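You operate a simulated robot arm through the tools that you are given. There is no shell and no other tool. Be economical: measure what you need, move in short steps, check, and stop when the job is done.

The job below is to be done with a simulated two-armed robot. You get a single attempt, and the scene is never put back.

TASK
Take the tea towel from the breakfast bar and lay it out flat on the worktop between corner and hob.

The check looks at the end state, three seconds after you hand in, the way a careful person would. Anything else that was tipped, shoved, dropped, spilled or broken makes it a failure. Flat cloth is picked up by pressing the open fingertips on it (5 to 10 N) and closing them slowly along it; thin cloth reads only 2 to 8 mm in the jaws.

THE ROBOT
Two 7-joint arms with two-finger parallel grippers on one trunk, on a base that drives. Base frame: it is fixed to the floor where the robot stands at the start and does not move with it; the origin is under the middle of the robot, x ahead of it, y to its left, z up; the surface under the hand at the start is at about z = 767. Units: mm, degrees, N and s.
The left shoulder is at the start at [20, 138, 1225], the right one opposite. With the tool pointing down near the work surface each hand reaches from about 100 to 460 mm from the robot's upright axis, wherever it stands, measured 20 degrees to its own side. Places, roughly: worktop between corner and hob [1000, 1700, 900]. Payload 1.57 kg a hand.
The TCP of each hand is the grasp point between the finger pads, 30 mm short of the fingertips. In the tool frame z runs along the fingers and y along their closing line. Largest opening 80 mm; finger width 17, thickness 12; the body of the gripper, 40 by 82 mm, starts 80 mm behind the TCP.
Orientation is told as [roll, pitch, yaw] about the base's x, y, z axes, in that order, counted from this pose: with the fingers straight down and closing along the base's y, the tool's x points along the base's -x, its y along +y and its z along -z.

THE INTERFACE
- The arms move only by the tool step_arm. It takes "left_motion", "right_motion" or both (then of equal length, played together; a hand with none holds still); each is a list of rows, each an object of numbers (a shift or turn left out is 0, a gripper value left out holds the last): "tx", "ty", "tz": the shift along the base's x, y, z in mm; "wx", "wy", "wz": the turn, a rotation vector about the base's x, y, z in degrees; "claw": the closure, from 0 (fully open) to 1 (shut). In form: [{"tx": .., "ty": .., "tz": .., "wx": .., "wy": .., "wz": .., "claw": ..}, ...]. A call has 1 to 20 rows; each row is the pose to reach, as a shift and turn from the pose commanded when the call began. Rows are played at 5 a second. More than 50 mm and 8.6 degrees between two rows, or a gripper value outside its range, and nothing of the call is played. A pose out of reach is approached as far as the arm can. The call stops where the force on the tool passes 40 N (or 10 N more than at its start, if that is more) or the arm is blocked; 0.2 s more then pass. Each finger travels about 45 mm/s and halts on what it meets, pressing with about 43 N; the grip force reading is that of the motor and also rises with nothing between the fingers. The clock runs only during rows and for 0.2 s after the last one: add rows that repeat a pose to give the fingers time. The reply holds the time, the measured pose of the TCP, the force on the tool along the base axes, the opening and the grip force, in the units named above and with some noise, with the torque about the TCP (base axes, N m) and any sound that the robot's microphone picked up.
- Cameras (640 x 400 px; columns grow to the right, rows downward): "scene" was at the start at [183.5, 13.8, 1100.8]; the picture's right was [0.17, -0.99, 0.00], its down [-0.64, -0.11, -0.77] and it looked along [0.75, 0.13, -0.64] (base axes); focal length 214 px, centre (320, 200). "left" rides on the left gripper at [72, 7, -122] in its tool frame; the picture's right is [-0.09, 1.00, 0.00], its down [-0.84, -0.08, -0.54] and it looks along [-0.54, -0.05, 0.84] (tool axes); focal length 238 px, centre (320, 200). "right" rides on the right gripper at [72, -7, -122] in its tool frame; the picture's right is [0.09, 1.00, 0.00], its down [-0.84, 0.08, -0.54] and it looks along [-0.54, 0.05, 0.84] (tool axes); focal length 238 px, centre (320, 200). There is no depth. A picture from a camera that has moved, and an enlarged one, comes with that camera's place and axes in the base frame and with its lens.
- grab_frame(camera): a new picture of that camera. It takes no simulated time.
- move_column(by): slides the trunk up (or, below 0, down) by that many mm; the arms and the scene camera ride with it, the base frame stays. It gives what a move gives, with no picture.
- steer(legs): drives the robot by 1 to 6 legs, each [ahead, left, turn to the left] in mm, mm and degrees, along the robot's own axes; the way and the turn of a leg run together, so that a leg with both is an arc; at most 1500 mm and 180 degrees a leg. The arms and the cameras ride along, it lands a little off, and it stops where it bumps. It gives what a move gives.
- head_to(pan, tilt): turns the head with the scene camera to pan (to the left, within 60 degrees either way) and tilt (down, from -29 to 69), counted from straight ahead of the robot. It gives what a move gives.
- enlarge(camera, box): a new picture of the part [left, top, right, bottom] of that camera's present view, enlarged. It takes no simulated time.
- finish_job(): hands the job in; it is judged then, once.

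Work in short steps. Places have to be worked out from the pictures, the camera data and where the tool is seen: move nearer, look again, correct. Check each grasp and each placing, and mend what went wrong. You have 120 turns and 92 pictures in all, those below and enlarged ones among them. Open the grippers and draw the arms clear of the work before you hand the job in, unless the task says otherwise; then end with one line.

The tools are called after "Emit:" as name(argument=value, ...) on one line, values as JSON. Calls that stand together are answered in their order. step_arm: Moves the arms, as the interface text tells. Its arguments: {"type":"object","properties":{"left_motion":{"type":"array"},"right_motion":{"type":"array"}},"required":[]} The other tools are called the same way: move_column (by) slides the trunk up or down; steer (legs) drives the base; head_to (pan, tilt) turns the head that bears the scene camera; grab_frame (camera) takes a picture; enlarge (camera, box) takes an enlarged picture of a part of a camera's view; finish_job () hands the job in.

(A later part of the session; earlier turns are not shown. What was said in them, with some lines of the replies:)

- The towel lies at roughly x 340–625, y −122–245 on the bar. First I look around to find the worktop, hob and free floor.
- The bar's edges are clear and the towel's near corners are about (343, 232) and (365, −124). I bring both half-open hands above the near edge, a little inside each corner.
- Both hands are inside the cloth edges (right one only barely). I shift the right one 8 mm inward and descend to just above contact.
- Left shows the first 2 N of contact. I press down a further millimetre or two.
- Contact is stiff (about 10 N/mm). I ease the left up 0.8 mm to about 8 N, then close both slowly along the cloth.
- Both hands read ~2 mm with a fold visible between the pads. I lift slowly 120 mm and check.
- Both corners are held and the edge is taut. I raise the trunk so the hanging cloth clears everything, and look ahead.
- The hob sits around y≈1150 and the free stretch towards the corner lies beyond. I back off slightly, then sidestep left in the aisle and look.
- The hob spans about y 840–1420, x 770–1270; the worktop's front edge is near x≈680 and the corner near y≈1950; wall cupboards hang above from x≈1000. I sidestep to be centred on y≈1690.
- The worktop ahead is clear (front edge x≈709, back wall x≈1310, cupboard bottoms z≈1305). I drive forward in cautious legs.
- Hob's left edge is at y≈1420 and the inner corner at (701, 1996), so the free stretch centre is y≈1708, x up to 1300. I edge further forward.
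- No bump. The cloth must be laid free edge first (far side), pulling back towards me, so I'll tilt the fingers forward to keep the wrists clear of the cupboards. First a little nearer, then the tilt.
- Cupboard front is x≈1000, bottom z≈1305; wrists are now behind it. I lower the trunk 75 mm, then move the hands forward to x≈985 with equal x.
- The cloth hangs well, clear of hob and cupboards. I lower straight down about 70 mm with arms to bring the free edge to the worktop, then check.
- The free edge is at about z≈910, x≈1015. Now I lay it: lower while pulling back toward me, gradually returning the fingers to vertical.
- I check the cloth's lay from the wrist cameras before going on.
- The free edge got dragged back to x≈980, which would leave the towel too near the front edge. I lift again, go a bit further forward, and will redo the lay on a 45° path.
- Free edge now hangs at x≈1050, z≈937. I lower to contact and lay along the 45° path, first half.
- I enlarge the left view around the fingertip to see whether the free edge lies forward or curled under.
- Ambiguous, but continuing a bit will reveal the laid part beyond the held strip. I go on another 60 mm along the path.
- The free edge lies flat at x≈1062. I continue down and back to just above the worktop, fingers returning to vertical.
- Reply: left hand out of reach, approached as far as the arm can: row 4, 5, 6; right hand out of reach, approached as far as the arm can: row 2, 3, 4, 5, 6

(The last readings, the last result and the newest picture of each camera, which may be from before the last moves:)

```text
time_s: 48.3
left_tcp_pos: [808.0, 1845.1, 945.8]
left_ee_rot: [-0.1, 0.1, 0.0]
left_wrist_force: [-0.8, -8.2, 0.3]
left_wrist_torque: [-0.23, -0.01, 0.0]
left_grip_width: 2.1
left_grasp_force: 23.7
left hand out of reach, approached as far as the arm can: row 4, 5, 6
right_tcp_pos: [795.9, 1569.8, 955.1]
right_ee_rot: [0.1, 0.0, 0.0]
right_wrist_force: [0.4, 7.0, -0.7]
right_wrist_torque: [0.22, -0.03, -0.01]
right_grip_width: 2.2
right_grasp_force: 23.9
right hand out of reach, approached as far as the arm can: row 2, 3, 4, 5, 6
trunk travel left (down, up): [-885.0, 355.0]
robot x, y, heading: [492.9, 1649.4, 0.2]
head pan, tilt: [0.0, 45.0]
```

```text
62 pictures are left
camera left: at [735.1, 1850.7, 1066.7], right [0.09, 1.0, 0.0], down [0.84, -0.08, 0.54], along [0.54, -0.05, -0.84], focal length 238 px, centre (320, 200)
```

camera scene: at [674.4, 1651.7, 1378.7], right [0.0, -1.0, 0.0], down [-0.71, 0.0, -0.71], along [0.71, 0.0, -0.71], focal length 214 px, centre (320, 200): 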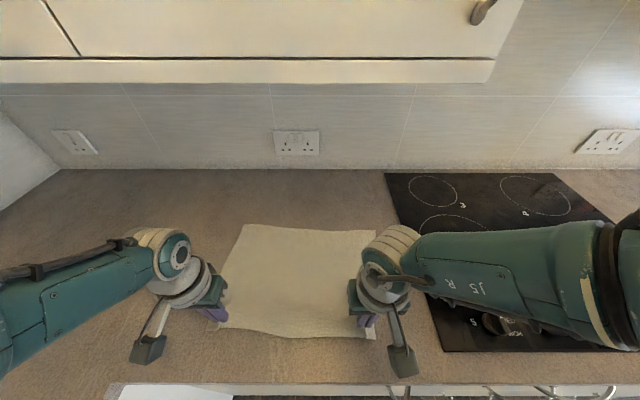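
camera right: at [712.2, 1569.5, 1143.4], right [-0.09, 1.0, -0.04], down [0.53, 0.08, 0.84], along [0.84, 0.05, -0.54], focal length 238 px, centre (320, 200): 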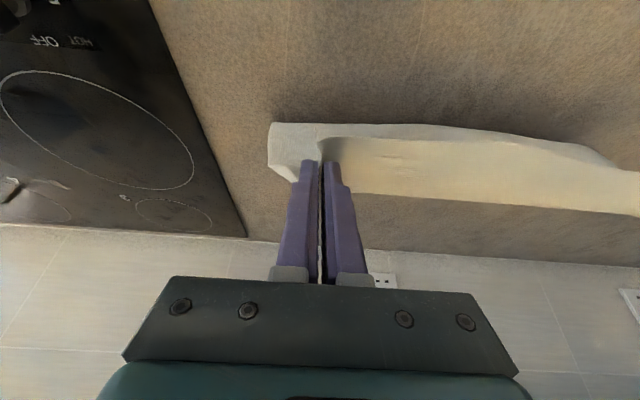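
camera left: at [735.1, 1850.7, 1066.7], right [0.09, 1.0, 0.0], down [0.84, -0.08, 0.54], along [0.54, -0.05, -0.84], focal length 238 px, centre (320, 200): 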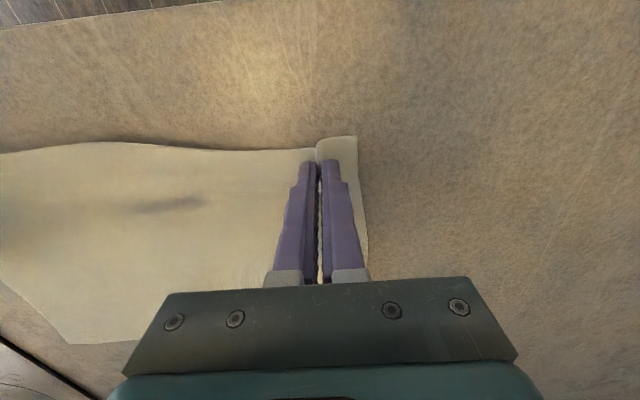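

The arms bottom out with the trunk this high (tips still 16–25 mm above). I raise the hands a bit and lower the trunk alternately to get a better arm posture.

Emit:
step_arm(left_motion=[{"tx": 3, "tz": 15}, {"tx": 6, "tz": 30}, {"tx": 8, "tz": 45}, {"tx": 8, "tz": 45}], right_motion=[{"tx": 3, "tz": 15}, {"tx": 6, "tz": 30}, {"tx": 8, "tz": 45}, {"tx": 8, "tz": 45}])

Emit:
move_column(by=-45)

```text
time_s: 49.3
left_tcp_pos: [814.9, 1845.7, 991.3]
left_ee_rot: [-0.1, 0.1, 0.0]
left_wrist_force: [0.0, -9.1, 0.0]
left_wrist_torque: [-0.29, 0.03, -0.01]
left_grip_width: 2.1
left_grasp_force: 23.9
right_tcp_pos: [804.3, 1570.4, 1001.2]
right_ee_rot: [0.2, -0.1, 0.1]
right_wrist_force: [-0.2, 9.1, -0.5]
right_wrist_torque: [0.26, -0.01, -0.04]
right_grip_width: 2.2
right_grasp_force: 23.7
trunk travel left (down, up): [-885.0, 355.0]
robot x, y, heading: [494.4, 1652.9, 0.1]
head pan, tilt: [0.0, 45.0]
```

```text
time_s: 50.2
left_tcp_pos: [816.8, 1844.3, 945.7]
left_ee_rot: [-0.2, 0.1, 0.1]
left_wrist_force: [-1.3, -8.9, 0.1]
left_wrist_torque: [-0.26, 0.04, 0.0]
left_grip_width: 2.1
left_grasp_force: 23.8
right_tcp_pos: [803.9, 1569.6, 956.0]
right_ee_rot: [0.0, 0.0, 0.1]
right_wrist_force: [0.9, 7.7, 0.2]
right_wrist_torque: [0.27, -0.03, 0.02]
right_grip_width: 2.3
right_grasp_force: 24.1
trunk travel left (down, up): [-840.0, 400.0]
robot x, y, heading: [492.3, 1652.9, -0.0]
head pan, tilt: [0.0, 45.0]
```

Good. I correct the right hand (x +11, y +5, z −10) while repeating the cycle.

Emit:
step_arm(left_motion=[{"tz": 15}, {"tz": 30}, {"tz": 50}, {"tz": 50}], right_motion=[{"tx": 4, "ty": 2, "tz": 12}, {"tx": 8, "ty": 4, "tz": 25}, {"tx": 12, "ty": 5, "tz": 40}, {"tx": 12, "ty": 5, "tz": 40}])

Emit:
move_column(by=-50)

Emit:
step_arm(left_motion=[{"tz": -4}, {"tz": -8}, {"tz": -8}], right_motion=[{"tz": -4}, {"tz": -8}, {"tz": -8}])

```text
time_s: 51.2
left_tcp_pos: [814.8, 1846.6, 995.8]
left_ee_rot: [0.0, 0.1, 0.1]
left_wrist_force: [0.2, -3.9, 0.2]
left_wrist_torque: [-0.13, 0.03, -0.01]
left_grip_width: 1.9
left_grasp_force: 23.9
right_tcp_pos: [816.7, 1574.2, 997.7]
right_ee_rot: [0.0, 0.0, 0.1]
right_wrist_force: [-0.3, 3.8, 0.7]
right_wrist_torque: [0.12, 0.01, 0.02]
right_grip_width: 2.3
right_grasp_force: 23.5
trunk travel left (down, up): [-840.0, 400.0]
robot x, y, heading: [490.4, 1652.6, 0.1]
head pan, tilt: [0.0, 45.0]
```

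```text
time_s: 52.1
left_tcp_pos: [815.2, 1845.6, 946.4]
left_ee_rot: [-0.1, 0.1, 0.1]
left_wrist_force: [0.4, -2.1, -0.3]
left_wrist_torque: [-0.09, 0.03, -0.04]
left_grip_width: 2.3
left_grasp_force: 23.7
right_tcp_pos: [816.5, 1574.3, 946.4]
right_ee_rot: [0.0, 0.0, 0.1]
right_wrist_force: [0.1, 2.8, 0.4]
right_wrist_torque: [0.08, -0.01, 0.02]
right_grip_width: 1.9
right_grasp_force: 23.6
trunk travel left (down, up): [-790.0, 450.0]
robot x, y, heading: [493.9, 1650.5, 0.2]
head pan, tilt: [0.0, 45.0]
```

```text
time_s: 53.0
left_tcp_pos: [819.0, 1844.3, 941.6]
left_ee_rot: [-0.1, -0.4, 0.0]
left_wrist_force: [-5.7, -0.7, 22.9]
left_wrist_torque: [-0.04, 0.23, -0.02]
left_grip_width: 2.2
left_grasp_force: 23.6
right_tcp_pos: [818.2, 1574.8, 941.7]
right_ee_rot: [0.3, -0.1, 0.2]
right_wrist_force: [-5.4, -1.6, 29.2]
right_wrist_torque: [-0.33, 0.13, -0.04]
right_grip_width: 2.0
right_grasp_force: 23.4
trunk travel left (down, up): [-790.0, 450.0]
robot x, y, heading: [492.6, 1653.3, 0.1]
head pan, tilt: [0.0, 45.0]
stopped in row 3 (right hand): the force on the tool passed its limit at 42 N (the readings are from after the stop); the commanded pose is now the measured one
```

Contact already: worktop is at ≈911. I ease up 3 mm, draw back slightly to straighten, and look.

Emit:
step_arm(left_motion=[{"tz": 3}, {"tz": 3, "tx": -4}, {"tz": 3, "tx": -8}, {"tz": 3, "tx": -8}], right_motion=[{"tz": 3}, {"tz": 3, "tx": -4}, {"tz": 3, "tx": -8}, {"tz": 3, "tx": -8}])

Emit:
enlarge(camera="scene", box=[160, 180, 480, 380])

Emit:
grab_frame(camera="left")

Emit:
grab_frame(camera="right")

```text
time_s: 54.0
left_tcp_pos: [808.8, 1845.5, 941.9]
left_ee_rot: [-0.1, -0.1, 0.1]
left_wrist_force: [-0.7, -1.9, -1.0]
left_wrist_torque: [-0.06, -0.03, -0.01]
left_grip_width: 2.2
left_grasp_force: 23.5
right_tcp_pos: [809.0, 1575.1, 942.5]
right_ee_rot: [0.1, 0.0, 0.1]
right_wrist_force: [0.8, 1.6, 3.1]
right_wrist_torque: [0.06, -0.02, 0.01]
right_grip_width: 2.0
right_grasp_force: 24.1
trunk travel left (down, up): [-790.0, 450.0]
robot x, y, heading: [493.5, 1650.9, 0.2]
head pan, tilt: [0.0, 45.0]
```

```text
2.00 times, centred on (320, 280) of scene
camera zoom: at [674.3, 1651.7, 1283.6], right [0.0, -1.0, 0.0], down [-0.71, 0.0, -0.71], along [0.71, 0.0, -0.71], focal length 429 px, centre (320, 40)
```

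zoom: 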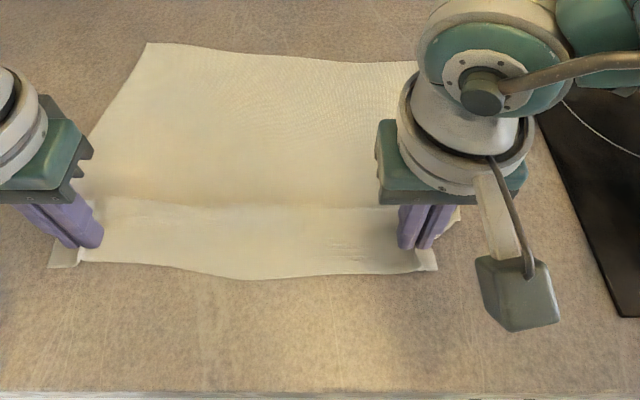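

```text
60 pictures are left
camera left: at [736.3, 1851.6, 1063.2], right [0.09, 1.0, 0.0], down [0.84, -0.08, 0.54], along [0.54, -0.05, -0.84], focal length 238 px, centre (320, 200)
```

left: 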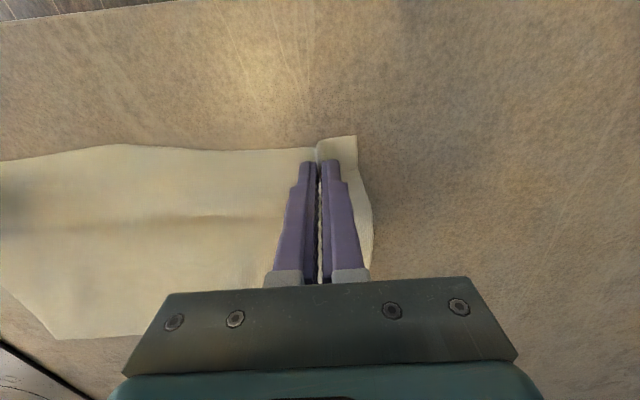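

```text
59 pictures are left
camera right: at [737.2, 1569.4, 1065.7], right [-0.09, 1.0, 0.0], down [0.84, 0.08, 0.54], along [0.54, 0.05, -0.84], focal length 238 px, centre (320, 200)
```

right: 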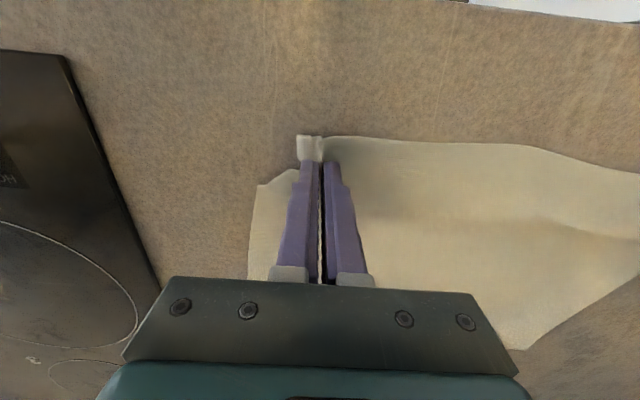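

Laid nearly flat; one gentle wave remains and the right corner is tucked. I pull back another 15 mm to flatten the wave, then press lightly and open slowly to spread the pinched folds.

Emit:
step_arm(left_motion=[{"tx": -5}, {"tx": -10}, {"tx": -15}, {"tx": -18}, {"tx": -18}], right_motion=[{"tx": -5}, {"tx": -10}, {"tx": -15}, {"tx": -18}, {"tx": -18}])

Emit:
step_arm(left_motion=[{"tz": -0.8}, {"tz": -1.2}, {"tz": -1.2}], right_motion=[{"tz": -0.5}, {"tz": -0.8}, {"tz": -0.8}])

Emit:
enlarge(camera="scene", box=[160, 180, 480, 380])

```text
time_s: 55.2
left_tcp_pos: [792.9, 1846.4, 943.2]
left_ee_rot: [0.0, 0.0, 0.1]
left_wrist_force: [0.2, -2.2, 0.2]
left_wrist_torque: [-0.05, -0.01, -0.02]
left_grip_width: 2.0
left_grasp_force: 24.4
right_tcp_pos: [789.7, 1575.4, 943.0]
right_ee_rot: [0.1, -0.1, 0.2]
right_wrist_force: [-0.1, 1.8, 1.8]
right_wrist_torque: [0.04, 0.01, 0.02]
right_grip_width: 1.8
right_grasp_force: 24.1
trunk travel left (down, up): [-790.0, 450.0]
robot x, y, heading: [491.0, 1653.6, 0.0]
head pan, tilt: [0.0, 45.0]
```

```text
time_s: 56.0
left_tcp_pos: [792.3, 1846.6, 941.8]
left_ee_rot: [0.0, -0.2, 0.1]
left_wrist_force: [-1.7, -1.4, 5.1]
left_wrist_torque: [-0.03, 0.09, -0.03]
left_grip_width: 2.4
left_grasp_force: 24.5
right_tcp_pos: [791.3, 1575.2, 940.8]
right_ee_rot: [0.2, 0.1, 0.1]
right_wrist_force: [-1.5, 0.3, 6.7]
right_wrist_torque: [-0.06, 0.05, -0.04]
right_grip_width: 2.1
right_grasp_force: 24.1
trunk travel left (down, up): [-790.0, 450.0]
robot x, y, heading: [493.3, 1652.1, -0.0]
head pan, tilt: [0.0, 45.0]
```

```text
2.00 times, centred on (320, 280) of scene
camera zoom: at [674.3, 1651.7, 1283.9], right [0.0, -1.0, 0.0], down [-0.71, 0.0, -0.71], along [0.71, 0.0, -0.71], focal length 429 px, centre (320, 40)
```

zoom: 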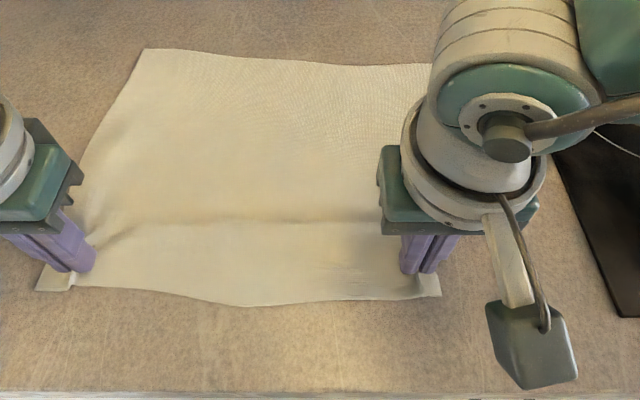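

Now I open slowly under light pressure so the fingertips spread the pinched cloth back out.

Emit:
step_arm(left_motion=[{"claw": 0.97}, {"claw": 0.94}, {"claw": 0.9}, {"claw": 0.86}, {"claw": 0.82}, {"claw": 0.78}, {"claw": 0.74}, {"claw": 0.7}, {"claw": 0.66}, {"claw": 0.62}, {"claw": 0.58}, {"claw": 0.54}, {"claw": 0.5}, {"claw": 0.5}], right_motion=[{"claw": 0.97}, {"claw": 0.94}, {"claw": 0.9}, {"claw": 0.86}, {"claw": 0.82}, {"claw": 0.78}, {"claw": 0.74}, {"claw": 0.7}, {"claw": 0.66}, {"claw": 0.62}, {"claw": 0.58}, {"claw": 0.54}, {"claw": 0.5}, {"claw": 0.5}])

Emit:
grab_frame(camera="left")

Emit:
grab_frame(camera="right")

```text
time_s: 59.0
left_tcp_pos: [791.7, 1845.0, 942.5]
left_ee_rot: [0.0, -0.2, 0.1]
left_wrist_force: [-0.5, -0.6, 3.4]
left_wrist_torque: [-0.01, 0.0, -0.03]
left_grip_width: 38.1
left_grasp_force: 0.0
right_tcp_pos: [791.1, 1575.9, 942.4]
right_ee_rot: [0.1, 0.1, 0.1]
right_wrist_force: [0.5, 2.4, 7.5]
right_wrist_torque: [-0.21, 0.03, 0.0]
right_grip_width: 38.5
right_grasp_force: 0.1
trunk travel left (down, up): [-790.0, 450.0]
robot x, y, heading: [492.6, 1652.1, 0.2]
head pan, tilt: [0.0, 45.0]
```

```text
57 pictures are left
camera left: at [718.7, 1851.8, 1062.5], right [0.09, 1.0, 0.0], down [0.84, -0.08, 0.54], along [0.54, -0.05, -0.84], focal length 238 px, centre (320, 200)
```

left: 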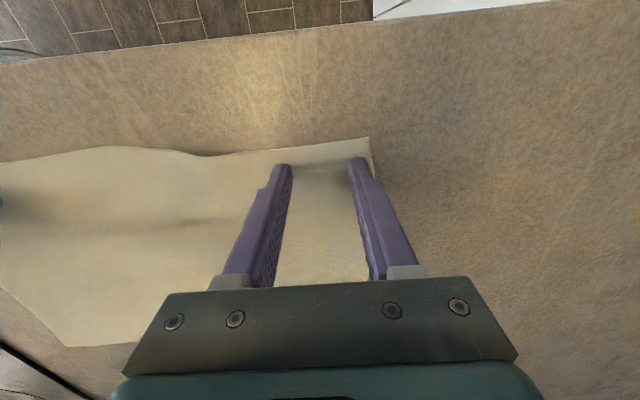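

```text
56 pictures are left
camera right: at [719.5, 1569.8, 1065.4], right [-0.09, 1.0, 0.0], down [0.84, 0.08, 0.54], along [0.54, 0.05, -0.84], focal length 238 px, centre (320, 200)
```

right: 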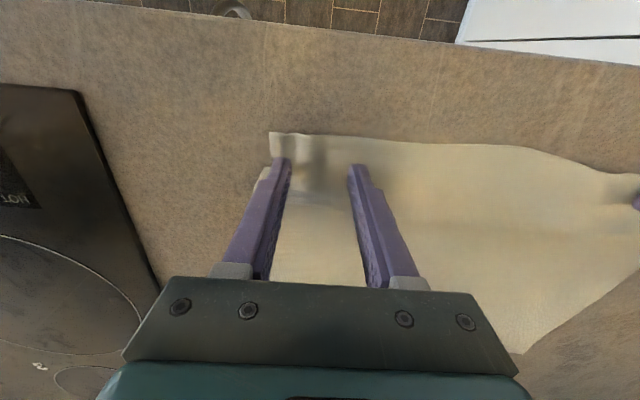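

The pinches spread out well. I lift both hands straight up and inspect.

Emit:
step_arm(left_motion=[{"tz": 5}, {"tz": 20}, {"tz": 50}, {"tz": 80}, {"tz": 100, "tx": -20}], right_motion=[{"tz": 5}, {"tz": 20}, {"tz": 50}, {"tz": 80}, {"tz": 100, "tx": -20}])

Emit:
enlarge(camera="scene", box=[160, 180, 480, 380])

Emit:
grab_frame(camera="right")

Emit:
grab_frame(camera="left")

```text
time_s: 60.2
left_tcp_pos: [771.7, 1846.5, 1043.3]
left_ee_rot: [0.0, 0.0, 0.0]
left_wrist_force: [0.4, 0.2, -0.7]
left_wrist_torque: [-0.02, -0.02, 0.03]
left_grip_width: 39.9
left_grasp_force: 0.0
right_tcp_pos: [770.3, 1574.9, 1042.5]
right_ee_rot: [0.2, 0.0, 0.0]
right_wrist_force: [0.5, -0.2, -0.1]
right_wrist_torque: [0.0, 0.03, 0.02]
right_grip_width: 39.9
right_grasp_force: 0.1
trunk travel left (down, up): [-790.0, 450.0]
robot x, y, heading: [493.9, 1650.8, 0.1]
head pan, tilt: [0.0, 45.0]
```

```text
2.00 times, centred on (320, 280) of scene
camera zoom: at [674.2, 1651.7, 1283.7], right [0.0, -1.0, 0.0], down [-0.71, 0.0, -0.71], along [0.71, 0.0, -0.71], focal length 429 px, centre (320, 40)
```

zoom: 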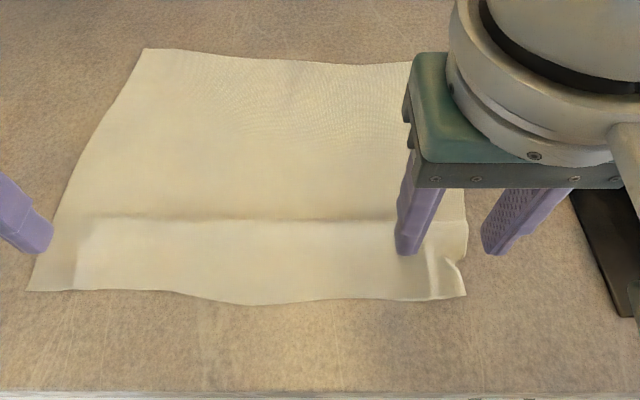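

```text
54 pictures are left
camera right: at [698.9, 1569.3, 1166.1], right [-0.09, 1.0, 0.0], down [0.84, 0.08, 0.54], along [0.54, 0.05, -0.84], focal length 238 px, centre (320, 200)
```

right: 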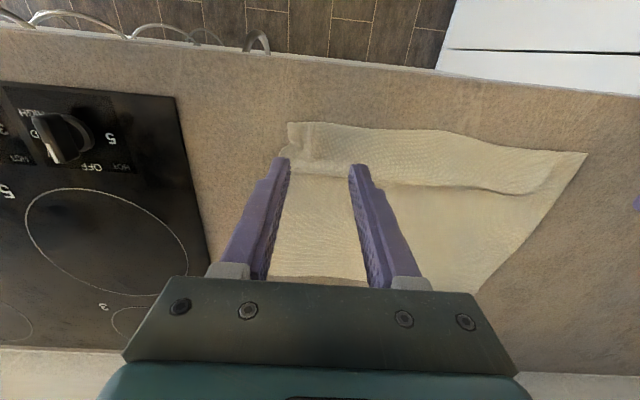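

```text
53 pictures are left
camera left: at [698.3, 1852.1, 1163.4], right [0.09, 1.0, 0.0], down [0.84, -0.08, 0.54], along [0.54, -0.05, -0.84], focal length 238 px, centre (320, 200)
```

left: 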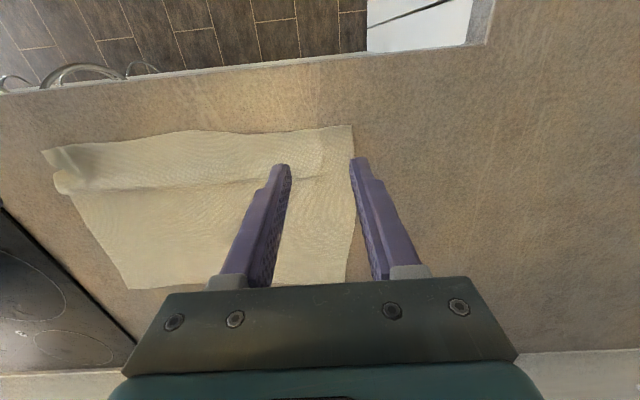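

Nearly flat; a low ridge across and a puckered right corner remain. I move the hands aside for a clear look.

Emit:
step_arm(left_motion=[{"ty": 40, "tz": 20}, {"ty": 80, "tz": 40}, {"ty": 110, "tz": 50}], right_motion=[{"ty": -40, "tz": 30}, {"ty": -80, "tz": 60}, {"ty": -120, "tz": 90}])

Emit:
enlarge(camera="scene", box=[160, 190, 420, 350])

Emit:
enlarge(camera="scene", box=[320, 270, 420, 340])

```text
time_s: 61.0
left_tcp_pos: [771.4, 1956.6, 1089.6]
left_ee_rot: [-0.1, -0.1, 0.0]
left_wrist_force: [0.4, -0.3, 0.0]
left_wrist_torque: [0.0, 0.03, 0.04]
left_grip_width: 39.8
left_grasp_force: 0.1
right_tcp_pos: [770.0, 1456.0, 1131.1]
right_ee_rot: [0.2, 0.1, 0.2]
right_wrist_force: [0.7, -0.4, -0.6]
right_wrist_torque: [-0.01, 0.02, -0.02]
right_grip_width: 40.2
right_grasp_force: 0.0
trunk travel left (down, up): [-790.0, 450.0]
robot x, y, heading: [493.5, 1649.6, 0.0]
head pan, tilt: [0.0, 45.0]
```

```text
2.46 times, centred on (290, 270) of scene
camera zoom: at [674.2, 1651.7, 1283.6], right [0.0, -1.0, 0.0], down [-0.71, 0.0, -0.71], along [0.71, 0.0, -0.71], focal length 528 px, centre (394, 28)
```

zoom: 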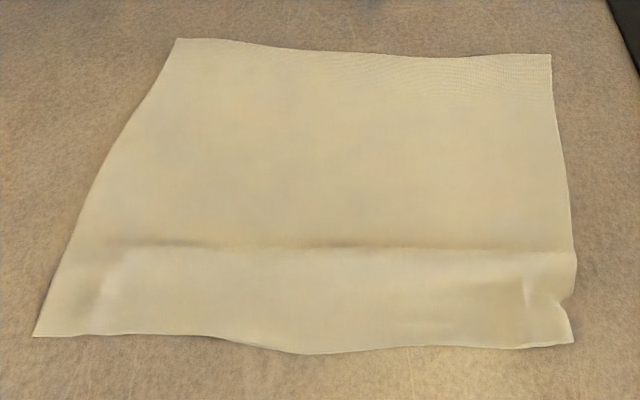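

```text
5.71 times, centred on (370, 305) of scene
camera zoom: at [674.2, 1651.7, 1283.6], right [0.0, -1.0, 0.0], down [-0.71, 0.0, -0.71], along [0.71, 0.0, -0.71], focal length 1226 px, centre (34, -400)
```

zoom: 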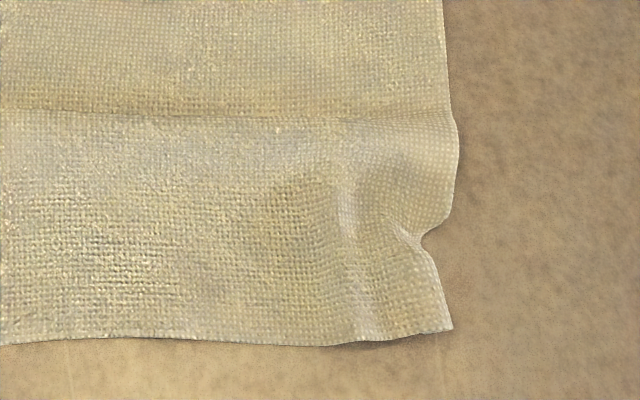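

Lies well; to take out the low ridge and the right-corner pucker, I'll press with both hands near the front edge and draw it a centimetre back and outward.

Emit:
step_arm(left_motion=[{"tx": 5, "ty": -40, "tz": 0}, {"tx": 10, "ty": -80, "tz": -10}, {"tx": 16, "ty": -115, "tz": -40}, {"tx": 16, "ty": -115, "tz": -85}, {"tx": 16, "ty": -115, "tz": -125}, {"tx": 16, "ty": -115, "tz": -142}, {"tx": 16, "ty": -115, "tz": -145}, {"tx": 16, "ty": -115, "tz": -145}], right_motion=[{"tx": 5, "ty": 40, "tz": -20}, {"tx": 12, "ty": 80, "tz": -45}, {"tx": 17, "ty": 110, "tz": -80}, {"tx": 17, "ty": 110, "tz": -125}, {"tx": 17, "ty": 110, "tz": -165}, {"tx": 17, "ty": 110, "tz": -183}, {"tx": 17, "ty": 110, "tz": -186}, {"tx": 17, "ty": 110, "tz": -186}])

Emit:
step_arm(left_motion=[{"tz": -1}, {"tz": -2}, {"tz": -2.5}, {"tz": -2.5}], right_motion=[{"tz": -1}, {"tz": -2}, {"tz": -2.5}, {"tz": -2.5}])

```text
time_s: 62.8
left_tcp_pos: [786.0, 1840.1, 945.7]
left_ee_rot: [0.0, -0.1, 0.1]
left_wrist_force: [-0.7, -0.8, -0.6]
left_wrist_torque: [0.0, -0.01, 0.02]
left_grip_width: 40.0
left_grasp_force: 0.1
right_tcp_pos: [787.0, 1565.7, 945.4]
right_ee_rot: [0.1, 0.0, 0.1]
right_wrist_force: [0.2, 0.4, -0.2]
right_wrist_torque: [0.01, -0.02, -0.02]
right_grip_width: 40.0
right_grasp_force: 0.1
trunk travel left (down, up): [-790.0, 450.0]
robot x, y, heading: [493.6, 1655.2, 0.2]
head pan, tilt: [0.0, 45.0]
```

```text
time_s: 63.8
left_tcp_pos: [787.4, 1840.8, 943.9]
left_ee_rot: [-0.1, -0.1, 0.1]
left_wrist_force: [0.0, 0.5, -0.2]
left_wrist_torque: [-0.02, -0.01, -0.01]
left_grip_width: 40.1
left_grasp_force: 0.2
right_tcp_pos: [788.3, 1565.4, 943.8]
right_ee_rot: [0.1, 0.0, 0.1]
right_wrist_force: [0.1, -0.1, -0.3]
right_wrist_torque: [0.03, -0.01, -0.03]
right_grip_width: 40.1
right_grasp_force: 0.1
trunk travel left (down, up): [-790.0, 450.0]
robot x, y, heading: [497.1, 1648.5, 0.0]
head pan, tilt: [0.0, 45.0]
```

No contact yet; a couple of millimetres more.

Emit:
step_arm(left_motion=[{"tz": -0.8}, {"tz": -1.6}, {"tz": -1.6}], right_motion=[{"tz": -0.8}, {"tz": -1.6}, {"tz": -1.6}])

```text
time_s: 64.6
left_tcp_pos: [788.5, 1840.1, 942.6]
left_ee_rot: [0.0, 0.0, 0.2]
left_wrist_force: [0.3, 0.3, 0.0]
left_wrist_torque: [-0.01, 0.0, -0.05]
left_grip_width: 39.8
left_grasp_force: 0.0
right_tcp_pos: [787.0, 1566.2, 943.1]
right_ee_rot: [0.1, 0.0, 0.1]
right_wrist_force: [0.0, -0.6, 1.5]
right_wrist_torque: [-0.03, 0.01, 0.01]
right_grip_width: 39.8
right_grasp_force: 0.0
trunk travel left (down, up): [-790.0, 450.0]
robot x, y, heading: [493.1, 1654.3, 0.1]
head pan, tilt: [0.0, 45.0]
```

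Emit:
step_arm(left_motion=[{"tz": -0.8}, {"tz": -1.5}, {"tz": -1.5}], right_motion=[{"tz": -0.3}, {"tz": -0.6}, {"tz": -0.6}])

```text
time_s: 65.4
left_tcp_pos: [788.2, 1840.8, 942.3]
left_ee_rot: [0.1, -0.2, 0.0]
left_wrist_force: [-3.2, -0.2, 11.6]
left_wrist_torque: [0.1, 0.15, 0.05]
left_grip_width: 40.1
left_grasp_force: 0.0
right_tcp_pos: [789.1, 1565.2, 942.4]
right_ee_rot: [0.1, -0.1, 0.1]
right_wrist_force: [-0.9, -0.7, 6.1]
right_wrist_torque: [-0.17, 0.01, -0.03]
right_grip_width: 40.5
right_grasp_force: 0.4
trunk travel left (down, up): [-790.0, 450.0]
robot x, y, heading: [494.4, 1651.7, 0.5]
head pan, tilt: [0.0, 45.0]
```

Both press at 6–11 N. I draw the edge slowly back and outward.

Emit:
step_arm(left_motion=[{"tz": 0.3, "tx": -2, "ty": 0.5}, {"tz": 0.3, "tx": -4, "ty": 1}, {"tz": 0.3, "tx": -6, "ty": 2}, {"tz": 0.3, "tx": -8, "ty": 3}, {"tz": 0.3, "tx": -10, "ty": 4}, {"tz": 0.3, "tx": -12, "ty": 4}, {"tz": 0.3, "tx": -12, "ty": 4}], right_motion=[{"tx": -2, "ty": -1.5}, {"tx": -4, "ty": -3}, {"tx": -6, "ty": -5}, {"tx": -8, "ty": -7}, {"tx": -10, "ty": -8}, {"tx": -12, "ty": -8}, {"tx": -12, "ty": -8}])

Emit:
step_arm(left_motion=[{"tz": 5}, {"tz": 30}, {"tz": 70}, {"tz": 100, "ty": 40}, {"tz": 130, "ty": 80}, {"tz": 150, "ty": 110}], right_motion=[{"tz": 5}, {"tz": 30}, {"tz": 70}, {"tz": 110, "ty": -40}, {"tz": 150, "ty": -80}, {"tz": 180, "ty": -110}])

Emit:
enlarge(camera="scene", box=[160, 190, 420, 350])

```text
time_s: 67.0
left_tcp_pos: [777.0, 1846.1, 941.4]
left_ee_rot: [-0.1, -0.2, 0.0]
left_wrist_force: [1.1, 0.1, 5.0]
left_wrist_torque: [0.02, -0.02, -0.03]
left_grip_width: 40.2
left_grasp_force: 0.4
right_tcp_pos: [777.7, 1556.6, 941.4]
right_ee_rot: [0.0, -0.1, 0.1]
right_wrist_force: [1.5, 1.1, 8.6]
right_wrist_torque: [-0.1, -0.06, 0.05]
right_grip_width: 39.2
right_grasp_force: 0.0
trunk travel left (down, up): [-790.0, 450.0]
robot x, y, heading: [493.5, 1652.7, -0.1]
head pan, tilt: [0.0, 45.0]
```

```text
refused: row 4 steps farther than a row can; nothing moved
```

```text
2.46 times, centred on (290, 270) of scene
camera zoom: at [675.0, 1651.7, 1284.0], right [0.0, -1.0, 0.0], down [-0.71, 0.0, -0.71], along [0.71, 0.0, -0.71], focal length 528 px, centre (394, 28)
```

zoom: 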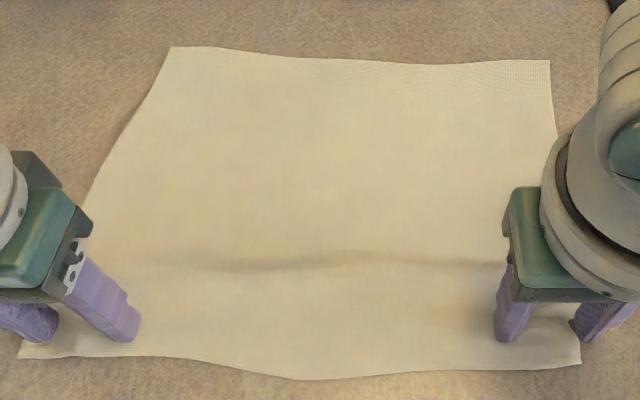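

The cloth is now much flatter. I lift the hands and move them aside (shorter rows) for a clear check.

Emit:
step_arm(left_motion=[{"tz": 5}, {"tz": 30}, {"tz": 65}, {"tz": 95, "ty": 35}, {"tz": 125, "ty": 70}, {"tz": 150, "ty": 105}], right_motion=[{"tz": 5}, {"tz": 30}, {"tz": 65}, {"tz": 98, "ty": -35}, {"tz": 130, "ty": -70}, {"tz": 165, "ty": -105}])

Emit:
enlarge(camera="scene", box=[160, 190, 420, 350])

```text
time_s: 68.4
left_tcp_pos: [775.2, 1949.5, 1091.7]
left_ee_rot: [-0.1, -0.1, 0.0]
left_wrist_force: [0.3, 0.4, 0.0]
left_wrist_torque: [-0.03, 0.0, 0.03]
left_grip_width: 40.0
left_grasp_force: 0.0
right_tcp_pos: [776.0, 1453.4, 1105.8]
right_ee_rot: [0.1, -0.1, 0.2]
right_wrist_force: [-1.0, -1.1, 0.1]
right_wrist_torque: [0.01, -0.01, 0.02]
right_grip_width: 40.1
right_grasp_force: 0.1
trunk travel left (down, up): [-790.0, 450.0]
robot x, y, heading: [492.8, 1653.6, 0.1]
head pan, tilt: [0.0, 45.0]
```

```text
2.46 times, centred on (290, 270) of scene
camera zoom: at [674.2, 1651.7, 1283.6], right [0.0, -1.0, 0.0], down [-0.71, 0.0, -0.71], along [0.71, 0.0, -0.71], focal length 528 px, centre (394, 28)
```

zoom: 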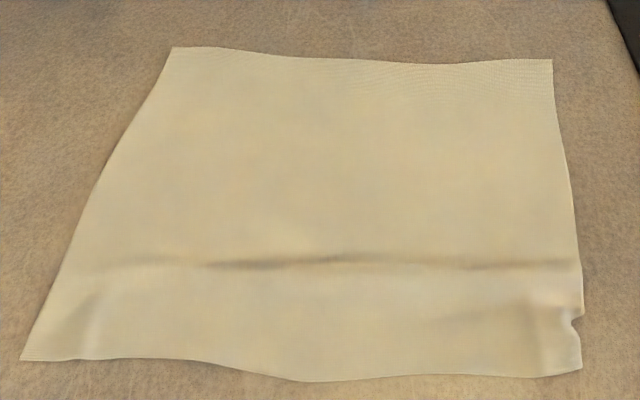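

The towel lies flat, unfolded, between hob and corner. I open the grippers, raise the trunk a little and back straight away, then take a last look.

Emit:
step_arm(left_motion=[{"claw": 0.2}, {"claw": 0}, {"claw": 0}], right_motion=[{"claw": 0.2}, {"claw": 0}, {"claw": 0}])

Emit:
move_column(by=80)

Emit:
steer(legs=[[-300, 0, 0]])

Emit:
grab_frame(camera="scene")

```text
time_s: 69.2
left_tcp_pos: [775.4, 1950.7, 1090.8]
left_ee_rot: [0.0, -0.1, 0.0]
left_wrist_force: [-0.2, 0.0, 0.2]
left_wrist_torque: [0.0, 0.02, 0.01]
left_grip_width: 80.2
left_grasp_force: 0.1
right_tcp_pos: [776.9, 1453.3, 1105.8]
right_ee_rot: [0.1, 0.0, 0.0]
right_wrist_force: [0.3, 0.1, 0.3]
right_wrist_torque: [0.0, 0.02, 0.01]
right_grip_width: 79.7
right_grasp_force: 0.2
trunk travel left (down, up): [-790.0, 450.0]
robot x, y, heading: [494.4, 1651.7, -0.0]
head pan, tilt: [0.0, 45.0]
```

```text
time_s: 70.3
left_tcp_pos: [776.3, 1949.8, 1171.4]
left_ee_rot: [0.0, 0.0, 0.1]
left_wrist_force: [-0.2, 0.1, 0.2]
left_wrist_torque: [0.01, -0.01, 0.01]
left_grip_width: 80.1
left_grasp_force: 0.1
right_tcp_pos: [777.0, 1453.9, 1184.7]
right_ee_rot: [0.2, -0.1, 0.1]
right_wrist_force: [-0.5, 0.2, -0.1]
right_wrist_torque: [-0.03, -0.03, -0.02]
right_grip_width: 79.8
right_grasp_force: 0.1
trunk travel left (down, up): [-870.0, 370.0]
robot x, y, heading: [492.6, 1654.4, 0.1]
head pan, tilt: [0.0, 45.0]
```

```text
time_s: 72.4
left_tcp_pos: [476.7, 1948.3, 1169.6]
left_ee_rot: [0.0, -0.1, 0.1]
left_wrist_force: [0.7, -0.2, 0.0]
left_wrist_torque: [-0.03, 0.0, -0.01]
left_grip_width: 80.1
left_grasp_force: 0.0
right_tcp_pos: [477.2, 1452.2, 1185.7]
right_ee_rot: [0.2, 0.0, 0.1]
right_wrist_force: [0.3, 0.3, 0.4]
right_wrist_torque: [-0.01, -0.01, 0.0]
right_grip_width: 80.1
right_grasp_force: 0.1
trunk travel left (down, up): [-870.0, 370.0]
robot x, y, heading: [195.2, 1650.9, -0.1]
head pan, tilt: [0.0, 45.0]
```

```text
48 pictures are left
camera scene: at [373.9, 1651.2, 1363.7], right [0.0, -1.0, 0.0], down [-0.71, 0.0, -0.71], along [0.71, 0.0, -0.71], focal length 214 px, centre (320, 200)
```

scene: 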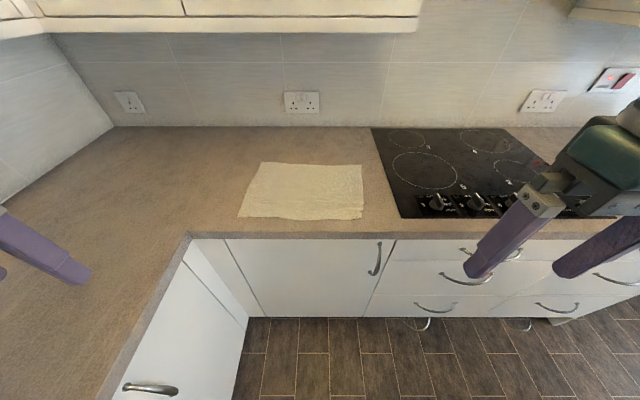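

The towel lies flat, wholly on the worktop between corner and hob, nothing else touched, grippers open and clear. I hand in.

Emit:
finish_job()

```text
The job is handed in.
```

The tea towel is laid out on the worktop between the corner and the hob, flat except for a slight ridge and a small pucker at its right front corner; nothing else was disturbed and I have handed the job in.
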